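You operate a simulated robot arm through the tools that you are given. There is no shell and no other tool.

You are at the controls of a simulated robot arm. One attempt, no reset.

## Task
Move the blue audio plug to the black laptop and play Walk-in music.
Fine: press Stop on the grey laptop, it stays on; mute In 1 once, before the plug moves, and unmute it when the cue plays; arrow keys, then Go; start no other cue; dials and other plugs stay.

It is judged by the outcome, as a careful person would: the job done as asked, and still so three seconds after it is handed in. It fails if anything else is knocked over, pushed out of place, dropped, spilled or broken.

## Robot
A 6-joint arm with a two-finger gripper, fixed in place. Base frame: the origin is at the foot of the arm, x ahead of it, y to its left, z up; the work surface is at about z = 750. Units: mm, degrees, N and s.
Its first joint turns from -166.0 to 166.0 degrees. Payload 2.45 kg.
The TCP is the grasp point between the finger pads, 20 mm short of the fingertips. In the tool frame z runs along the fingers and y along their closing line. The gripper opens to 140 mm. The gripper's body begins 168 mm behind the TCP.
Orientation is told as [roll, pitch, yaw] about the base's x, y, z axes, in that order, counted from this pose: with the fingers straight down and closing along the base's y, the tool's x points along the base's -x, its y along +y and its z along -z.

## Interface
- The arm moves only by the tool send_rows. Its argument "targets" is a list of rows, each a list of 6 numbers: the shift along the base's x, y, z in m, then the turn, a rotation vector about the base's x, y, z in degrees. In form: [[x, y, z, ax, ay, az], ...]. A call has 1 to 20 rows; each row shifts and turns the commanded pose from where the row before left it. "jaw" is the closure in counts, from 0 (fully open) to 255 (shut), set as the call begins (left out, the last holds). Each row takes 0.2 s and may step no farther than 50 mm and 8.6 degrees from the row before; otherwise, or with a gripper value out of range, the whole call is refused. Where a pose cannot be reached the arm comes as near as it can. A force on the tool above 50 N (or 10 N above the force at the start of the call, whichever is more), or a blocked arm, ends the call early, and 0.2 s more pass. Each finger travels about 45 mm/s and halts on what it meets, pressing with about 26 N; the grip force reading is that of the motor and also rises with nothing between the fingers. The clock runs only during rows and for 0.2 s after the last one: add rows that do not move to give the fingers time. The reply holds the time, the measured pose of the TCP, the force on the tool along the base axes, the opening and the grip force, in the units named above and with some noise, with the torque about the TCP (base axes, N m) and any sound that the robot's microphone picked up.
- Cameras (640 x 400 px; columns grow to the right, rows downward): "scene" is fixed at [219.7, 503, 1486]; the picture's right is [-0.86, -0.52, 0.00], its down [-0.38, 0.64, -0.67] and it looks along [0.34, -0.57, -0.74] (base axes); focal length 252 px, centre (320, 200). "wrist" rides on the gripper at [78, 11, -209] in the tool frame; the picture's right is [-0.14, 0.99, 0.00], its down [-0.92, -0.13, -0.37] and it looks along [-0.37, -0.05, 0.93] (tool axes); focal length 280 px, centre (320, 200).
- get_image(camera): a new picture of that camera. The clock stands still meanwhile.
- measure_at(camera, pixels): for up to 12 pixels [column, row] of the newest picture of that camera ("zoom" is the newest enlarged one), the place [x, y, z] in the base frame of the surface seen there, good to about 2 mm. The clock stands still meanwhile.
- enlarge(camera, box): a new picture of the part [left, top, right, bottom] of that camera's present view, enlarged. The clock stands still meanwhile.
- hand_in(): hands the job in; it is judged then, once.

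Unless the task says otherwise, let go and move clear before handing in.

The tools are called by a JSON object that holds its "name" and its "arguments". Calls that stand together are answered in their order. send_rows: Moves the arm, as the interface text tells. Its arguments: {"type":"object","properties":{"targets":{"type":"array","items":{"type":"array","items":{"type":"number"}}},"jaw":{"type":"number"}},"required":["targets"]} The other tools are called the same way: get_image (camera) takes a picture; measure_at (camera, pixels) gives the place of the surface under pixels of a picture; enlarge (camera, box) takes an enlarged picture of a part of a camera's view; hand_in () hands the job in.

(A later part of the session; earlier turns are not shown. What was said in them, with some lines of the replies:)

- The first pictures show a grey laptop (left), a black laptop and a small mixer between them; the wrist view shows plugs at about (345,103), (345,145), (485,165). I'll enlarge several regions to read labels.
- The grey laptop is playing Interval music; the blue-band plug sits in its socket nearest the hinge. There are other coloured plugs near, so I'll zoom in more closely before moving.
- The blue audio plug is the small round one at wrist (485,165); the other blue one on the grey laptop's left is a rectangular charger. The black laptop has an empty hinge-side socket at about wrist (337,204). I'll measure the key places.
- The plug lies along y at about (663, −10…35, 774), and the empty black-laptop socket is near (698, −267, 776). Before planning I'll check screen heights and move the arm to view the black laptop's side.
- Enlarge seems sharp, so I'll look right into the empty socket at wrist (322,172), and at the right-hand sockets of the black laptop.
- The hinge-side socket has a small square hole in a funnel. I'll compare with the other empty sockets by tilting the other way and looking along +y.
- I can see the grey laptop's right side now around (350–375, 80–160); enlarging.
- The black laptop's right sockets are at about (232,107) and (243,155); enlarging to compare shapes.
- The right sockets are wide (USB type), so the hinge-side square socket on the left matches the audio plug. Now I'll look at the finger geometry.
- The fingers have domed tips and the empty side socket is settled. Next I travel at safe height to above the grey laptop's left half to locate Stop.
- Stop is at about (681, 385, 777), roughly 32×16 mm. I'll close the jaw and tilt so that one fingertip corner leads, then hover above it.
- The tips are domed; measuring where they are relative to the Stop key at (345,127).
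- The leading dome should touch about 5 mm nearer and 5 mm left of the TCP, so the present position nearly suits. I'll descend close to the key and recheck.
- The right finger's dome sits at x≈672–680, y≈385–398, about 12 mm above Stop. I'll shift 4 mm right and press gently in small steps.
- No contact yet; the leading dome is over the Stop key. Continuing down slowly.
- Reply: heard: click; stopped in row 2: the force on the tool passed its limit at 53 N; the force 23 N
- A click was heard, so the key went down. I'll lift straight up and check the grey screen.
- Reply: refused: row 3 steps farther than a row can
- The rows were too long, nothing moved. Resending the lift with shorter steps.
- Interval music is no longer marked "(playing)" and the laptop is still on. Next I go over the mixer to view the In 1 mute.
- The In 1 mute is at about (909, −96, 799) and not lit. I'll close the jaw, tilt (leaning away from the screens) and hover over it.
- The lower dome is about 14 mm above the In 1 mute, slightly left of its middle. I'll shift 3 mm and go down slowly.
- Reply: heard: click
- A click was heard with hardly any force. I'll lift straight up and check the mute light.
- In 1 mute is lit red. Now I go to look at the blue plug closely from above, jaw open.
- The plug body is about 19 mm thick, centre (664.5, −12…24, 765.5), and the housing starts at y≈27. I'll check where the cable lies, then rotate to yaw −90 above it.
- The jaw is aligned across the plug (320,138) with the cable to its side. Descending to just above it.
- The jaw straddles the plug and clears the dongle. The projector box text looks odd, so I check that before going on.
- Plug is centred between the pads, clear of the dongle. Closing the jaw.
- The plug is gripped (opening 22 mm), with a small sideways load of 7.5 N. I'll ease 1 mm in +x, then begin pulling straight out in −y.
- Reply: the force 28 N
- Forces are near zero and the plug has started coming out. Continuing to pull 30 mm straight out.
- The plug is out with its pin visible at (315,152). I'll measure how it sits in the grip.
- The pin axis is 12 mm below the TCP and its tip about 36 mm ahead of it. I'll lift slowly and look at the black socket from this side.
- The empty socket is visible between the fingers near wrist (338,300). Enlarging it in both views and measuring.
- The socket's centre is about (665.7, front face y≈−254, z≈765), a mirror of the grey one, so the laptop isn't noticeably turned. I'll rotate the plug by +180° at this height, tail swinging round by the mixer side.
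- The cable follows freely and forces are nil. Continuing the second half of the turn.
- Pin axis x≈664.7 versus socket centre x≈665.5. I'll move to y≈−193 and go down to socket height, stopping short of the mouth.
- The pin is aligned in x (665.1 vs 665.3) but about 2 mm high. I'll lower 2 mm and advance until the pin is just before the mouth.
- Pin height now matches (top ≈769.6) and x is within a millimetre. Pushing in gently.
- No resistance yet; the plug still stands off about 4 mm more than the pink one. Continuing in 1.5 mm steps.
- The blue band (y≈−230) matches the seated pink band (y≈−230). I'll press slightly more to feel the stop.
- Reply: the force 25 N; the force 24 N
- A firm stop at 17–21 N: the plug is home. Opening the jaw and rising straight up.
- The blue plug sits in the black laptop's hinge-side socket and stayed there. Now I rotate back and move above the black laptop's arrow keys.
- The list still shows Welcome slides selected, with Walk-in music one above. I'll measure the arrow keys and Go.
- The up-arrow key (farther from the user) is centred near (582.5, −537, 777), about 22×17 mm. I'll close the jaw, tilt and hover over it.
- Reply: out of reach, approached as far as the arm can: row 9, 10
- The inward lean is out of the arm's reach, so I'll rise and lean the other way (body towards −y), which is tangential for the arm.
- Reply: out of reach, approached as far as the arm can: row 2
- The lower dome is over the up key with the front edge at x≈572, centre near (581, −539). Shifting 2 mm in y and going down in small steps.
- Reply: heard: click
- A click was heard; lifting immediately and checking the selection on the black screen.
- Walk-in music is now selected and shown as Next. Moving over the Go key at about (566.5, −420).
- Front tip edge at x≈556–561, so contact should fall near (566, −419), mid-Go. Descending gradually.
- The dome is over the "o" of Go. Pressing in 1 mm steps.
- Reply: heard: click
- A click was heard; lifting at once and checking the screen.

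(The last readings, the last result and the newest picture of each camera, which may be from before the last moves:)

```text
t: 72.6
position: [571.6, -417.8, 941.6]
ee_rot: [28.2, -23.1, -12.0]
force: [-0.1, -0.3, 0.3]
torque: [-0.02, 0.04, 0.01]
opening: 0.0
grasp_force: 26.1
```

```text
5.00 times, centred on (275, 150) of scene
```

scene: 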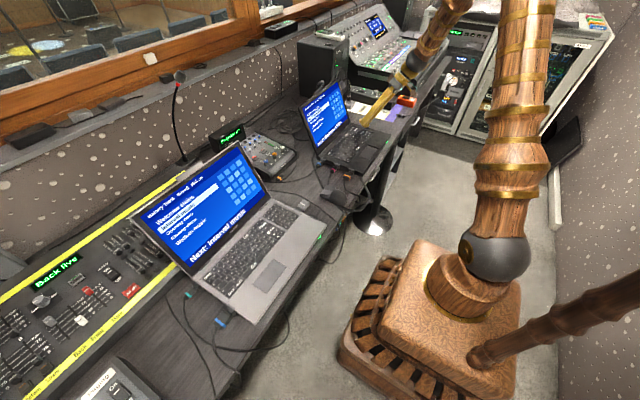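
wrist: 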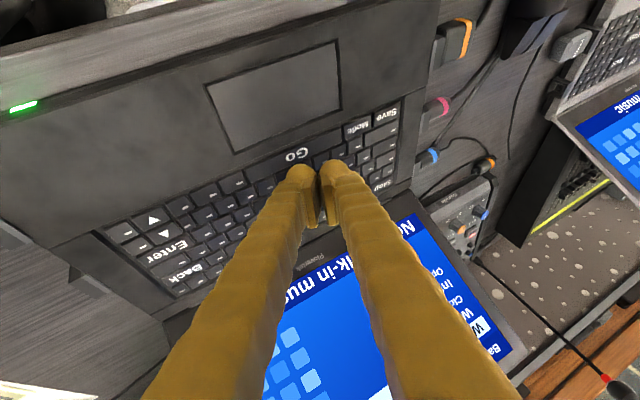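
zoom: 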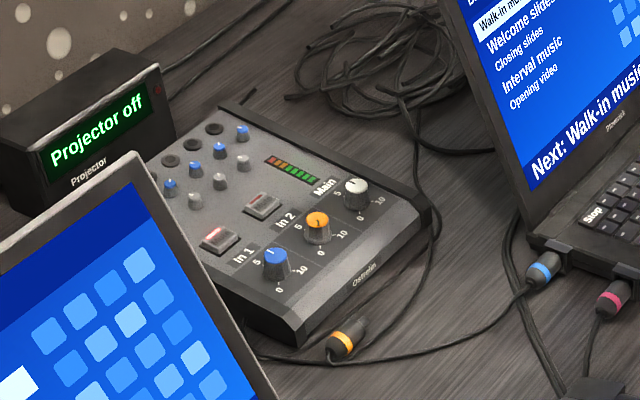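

Walk-in music is playing on the black laptop. Now I go back to the mixer to unmute In 1, with the same tilt as before.

{"name": "send_rows", "arguments": {"targets": [[0, 0, 0.04, 0, 0, 0], [0, 0, 0.04, -8.6, 0, 0], [0, 0, 0.04, 0, 0, 0], [0.0286, 0.0273, 0, 0, 0, 0], [0.0286, 0.0273, 0, 0, 0, 0], [0.0286, 0.0273, 0, 0, 0, 0], [0.0286, 0.0273, 0, 0, 0, 0], [0.0286, 0.0273, 0, 0, 0, 0], [0.0286, 0.0273, 0, 0, 0, 0], [0.0286, 0.0273, 0, 0, 0, 0], [0.0286, 0.0273, 0, 0, 0, 0], [0.0286, 0.0273, 0, 0, 0, 0], [0.0286, 0.0273, 0, 0, 0, 0], [0.0286, 0.0273, 0, 0, 0, 0], [0.0286, 0.0273, 0, 0, 0, 0], [0, 0, -0.045, 0, 0, 0], [0, 0, -0.045, 0, 0, 0], [0, 0, -0.045, 0, 0, 0], [0, 0, -0.045, 0, 0, 0], [0, 0, 0, 0, 0, 0]]}}

{"name": "get_image", "arguments": {"camera": "wrist"}}

{"name": "enlarge", "arguments": {"camera": "wrist", "box": [250, 60, 390, 220]}}

```text
t: 76.8
position: [919.4, -87.8, 881.1]
ee_rot: [18.9, -24.7, -8.2]
force: [0.5, -0.1, -0.1]
torque: [0.01, -0.01, 0.01]
opening: 0.0
grasp_force: 25.9
```

```text
taken
```

wrist: 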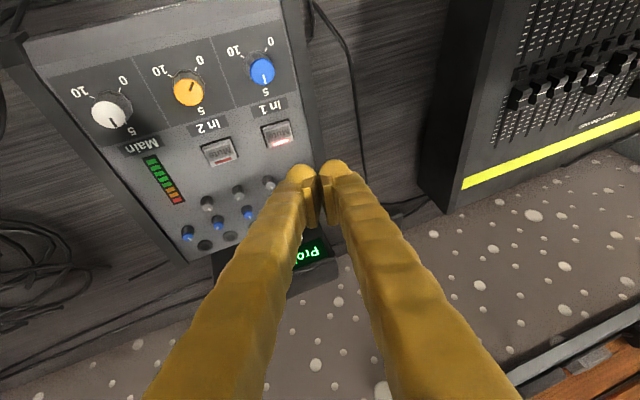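

```text
2.50 times, centred on (320, 140) of wrist
```

zoom: 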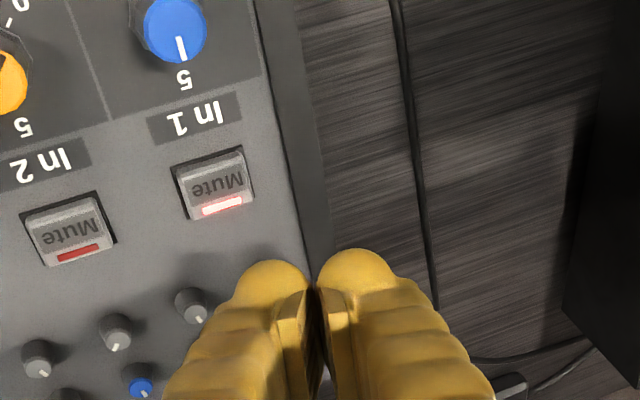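

Slightly past the earlier press position; correcting by (−4.5, −3) mm and descending to just above the mute.

{"name": "send_rows", "arguments": {"targets": [[-0.0045, -0.003, -0.012, 0, 0, 0], [0, 0, -0.015, 0, 0, 0], [0, 0, -0.013, 0, 0, 0], [0, 0, -0.008, 0, 0, 0], [0, 0, 0, 0, 0, 0]]}}

{"name": "get_image", "arguments": {"camera": "wrist"}}

{"name": "enlarge", "arguments": {"camera": "wrist", "box": [250, 90, 390, 240]}}

{"name": "measure_at", "arguments": {"camera": "wrist", "pixels": [[303, 166], [295, 168], [311, 168], [292, 158]]}}

```text
t: 78.0
position: [913.2, -92.3, 832.8]
ee_rot: [19.1, -24.6, -8.3]
force: [-0.9, 0.8, 0.5]
torque: [-0.03, -0.02, 0.01]
opening: 0.1
grasp_force: 26.3
```

```text
taken
```

wrist: 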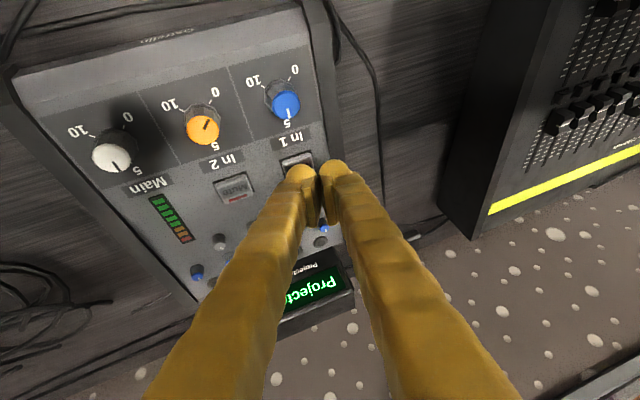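

```text
2.67 times, centred on (320, 165) of wrist
```

zoom: 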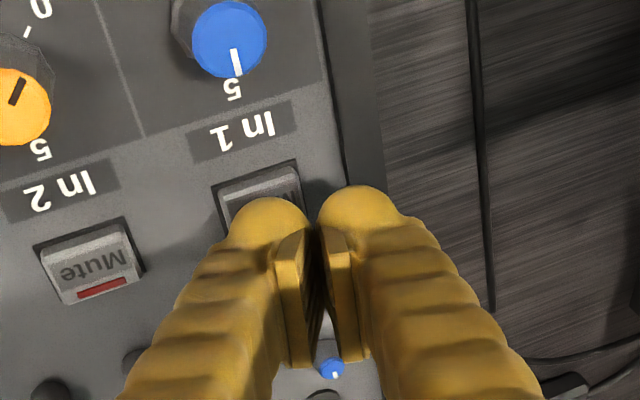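

```text
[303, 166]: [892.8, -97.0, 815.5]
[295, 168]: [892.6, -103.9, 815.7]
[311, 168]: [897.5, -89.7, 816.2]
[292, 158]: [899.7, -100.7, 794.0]
```

The view matches the earlier press. Small correction, then pressing gently.

{"name": "send_rows", "arguments": {"targets": [[0.0015, 0.0015, -0.002, 0, 0, 0], [0, 0, -0.002, 0, 0, 0]]}}

{"name": "send_rows", "arguments": {"targets": [[0, 0, -0.0015, 0, 0, 0], [0, 0, -0.001, 0, 0, 0]]}}

```text
t: 78.6
position: [914.1, -90.6, 827.8]
ee_rot: [19.0, -24.7, -8.1]
force: [0.3, -1.0, 0.1]
torque: [0.02, 0.01, -0.01]
opening: 0.0
grasp_force: 26.2
```

```text
t: 79.2
position: [915.4, -91.1, 826.3]
ee_rot: [19.0, -24.7, -8.2]
force: [0.1, 0.2, 0.3]
torque: [0.03, 0.0, -0.02]
opening: 0.0
grasp_force: 25.8
```

{"name": "send_rows", "arguments": {"targets": [[0, 0, -0.001, 0, 0, 0], [0, 0, -0.001, 0, 0, 0]]}}

```text
t: 79.8
position: [915.0, -92.0, 824.8]
ee_rot: [19.0, -24.7, -8.2]
force: [0.3, -0.8, 0.4]
torque: [-0.04, -0.01, 0.01]
opening: 0.0
grasp_force: 26.2
```

No click yet; continuing one more small step.

{"name": "send_rows", "arguments": {"targets": [[0, 0, -0.001, 0, 0, 0], [0, 0, -0.0005, 0, 0, 0]]}}

```text
t: 80.4
position: [915.1, -90.2, 823.3]
ee_rot: [19.0, -24.6, -8.1]
force: [0.9, -0.4, 1.9]
torque: [0.0, 0.04, -0.01]
opening: 0.1
grasp_force: 25.9
heard: click
```

A click was heard; lifting straight up and checking the mute light and everything else.

{"name": "send_rows", "arguments": {"targets": [[0, 0, 0.01, 0, 0, 0], [0, 0, 0.03, 0, 0, 0], [0, 0, 0.045, 0, 0, 0], [0, 0, 0.045, 0, 0, 0], [-0.02, 0, 0.04, -8.5, 0, 0], [-0.03, 0, 0.035, -8.5, 0, 0], [-0.04, 0, 0.02, 0, 8.6, 0], [-0.045, 0, 0.01, 0, 8.6, 0], [-0.045, 0, 0, 0, 8.6, 0], [-0.045, 0, 0, 0, 0, 0], [-0.045, 0, 0, 0, 0, 0], [0, 0, 0, 0, 0, 0]]}}

{"name": "get_image", "arguments": {"camera": "scene"}}

{"name": "get_image", "arguments": {"camera": "wrist"}}

{"name": "enlarge", "arguments": {"camera": "scene", "box": [220, 100, 330, 190]}}

{"name": "enlarge", "arguments": {"camera": "scene", "box": [280, 70, 380, 190]}}

{"name": "enlarge", "arguments": {"camera": "scene", "box": [130, 130, 330, 300]}}

```text
t: 83.0
position: [642.6, -92.2, 1058.5]
ee_rot: [0.3, -0.1, -0.2]
force: [0.3, -0.3, 0.4]
torque: [-0.01, -0.02, 0.02]
opening: 0.0
grasp_force: 26.0
```

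```text
taken
```

scene: 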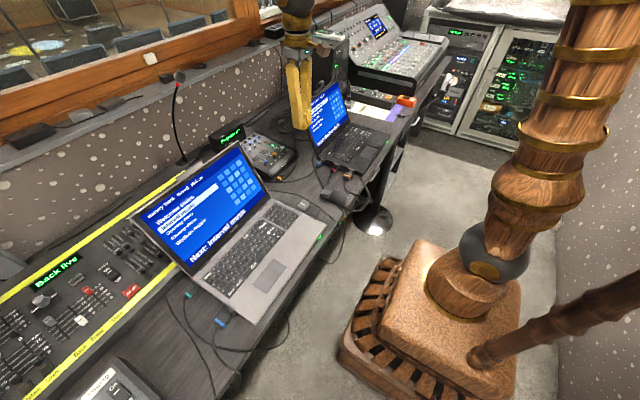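

```text
taken
```

wrist: 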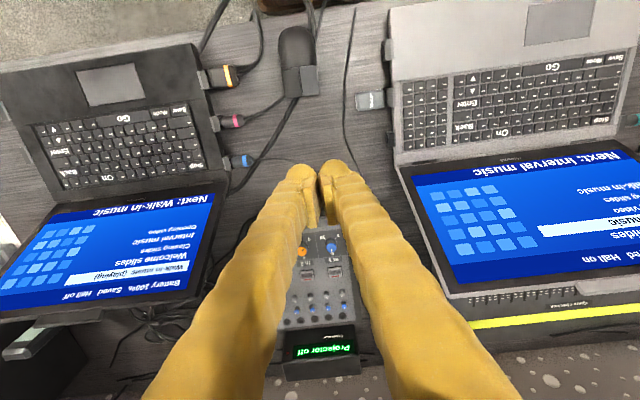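

```text
4.44 times, centred on (275, 145) of scene
```

zoom: 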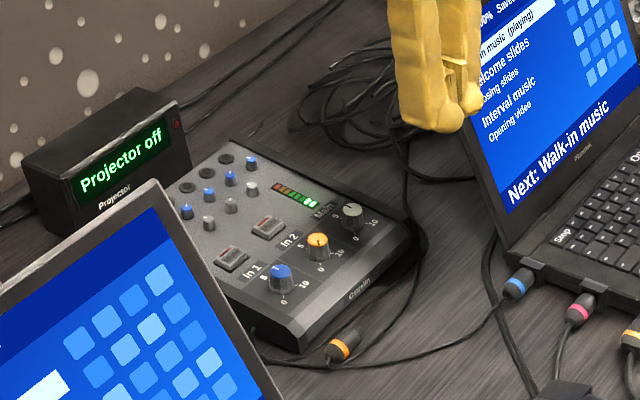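

```text
3.33 times, centred on (330, 130) of scene
```

zoom: 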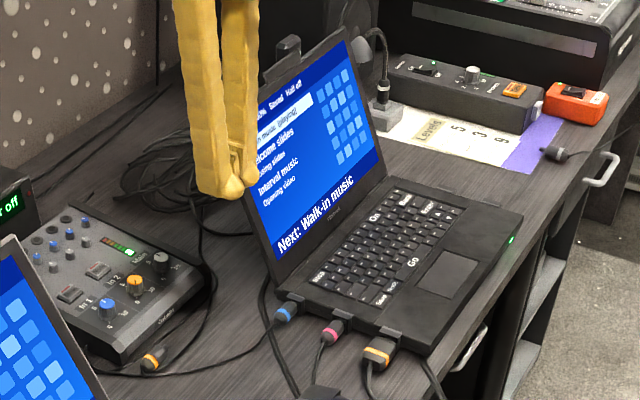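

```text
2.35 times, centred on (230, 215) of scene
```

zoom: 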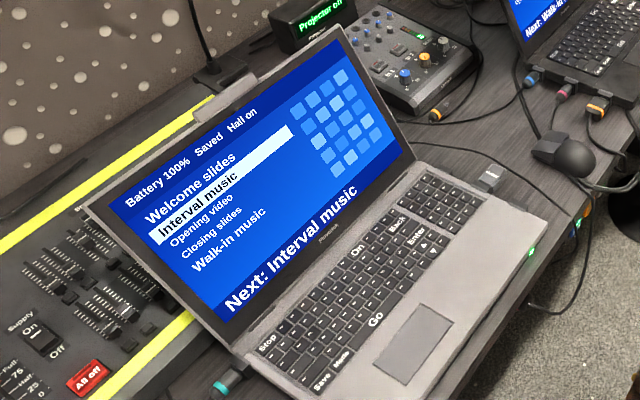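

The mute light is off, the meter is lit, Walk-in music is playing, and the blue plug is seated. I'll move the arm clear and verify dials once more before handing in.

{"name": "send_rows", "arguments": {"jaw": 128, "targets": [[-0.03, -0.03, 0, 0, 0, 0], [-0.03, -0.04, 0, 0, 0, 0], [-0.01, -0.04, 0, 0, 0, 0], [0, -0.04, 0, 0, 0, 0], [0, -0.04, 0, 0, 0, 0], [0, 0, 0, 0, 0, 0], [0, 0, 0, 0, 0, 0]]}}

{"name": "enlarge", "arguments": {"camera": "scene", "box": [225, 115, 315, 185]}}

{"name": "enlarge", "arguments": {"camera": "scene", "box": [290, 70, 380, 190]}}

{"name": "get_image", "arguments": {"camera": "wrist"}}

```text
t: 84.6
position: [573.9, -285.6, 1056.1]
ee_rot: [0.2, -0.1, -0.1]
force: [-0.2, -0.6, 0.3]
torque: [0.0, 0.02, 0.02]
opening: 69.4
grasp_force: 0.1
```

```text
5.71 times, centred on (270, 150) of scene
```

zoom: 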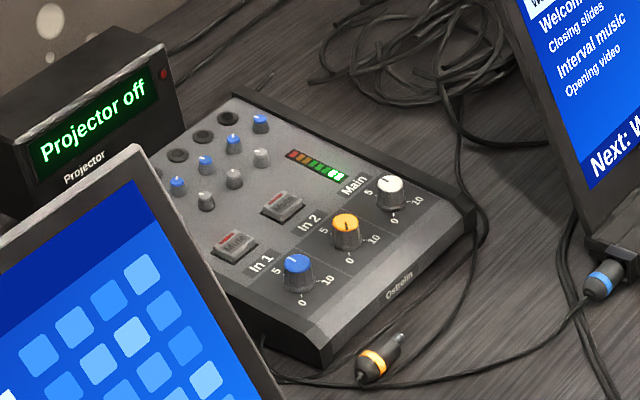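

```text
3.33 times, centred on (335, 130) of scene
```

zoom: 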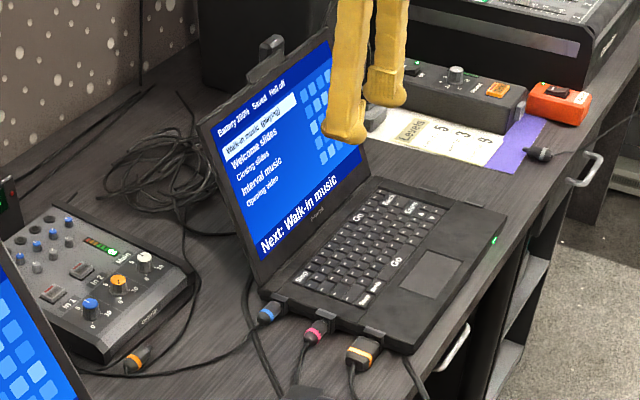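

```text
taken
```

wrist: 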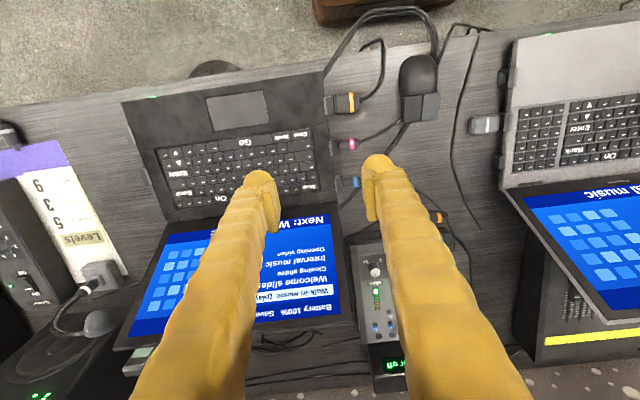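

The pictures show everything in place: blue plug in the black laptop at (270,312) of the zoom, Walk-in music playing, In 1 unmuted with the meter lit, and the dials unchanged. The grey laptop is on and stopped, and the arm is clear. Handing in.

{"name": "hand_in", "arguments": {}}

```text
The job is handed in.
```

The blue audio plug is now in the black laptop, and Walk-in music is playing. The mixer meter is lit and In 1 is unmuted.

- **Grey laptop:** I pressed Stop first. Interval music ended and the laptop stayed on.
- **In 1:** I muted it once, before the plug moved, and unmuted it after Walk-in music started.
- **Plug:** It went into the empty socket nearest the hinge on the black laptop's left side. I pushed until it met a firm stop, and its colour band sits level with the seated pink plug beside it.
- **Black laptop:** I pressed the up arrow once to select Walk-in music, then Go once. No other cue was started.

In the final pictures the dials and other plugs looked unchanged, and nothing had been knocked or moved. The arm was clear when I handed in.
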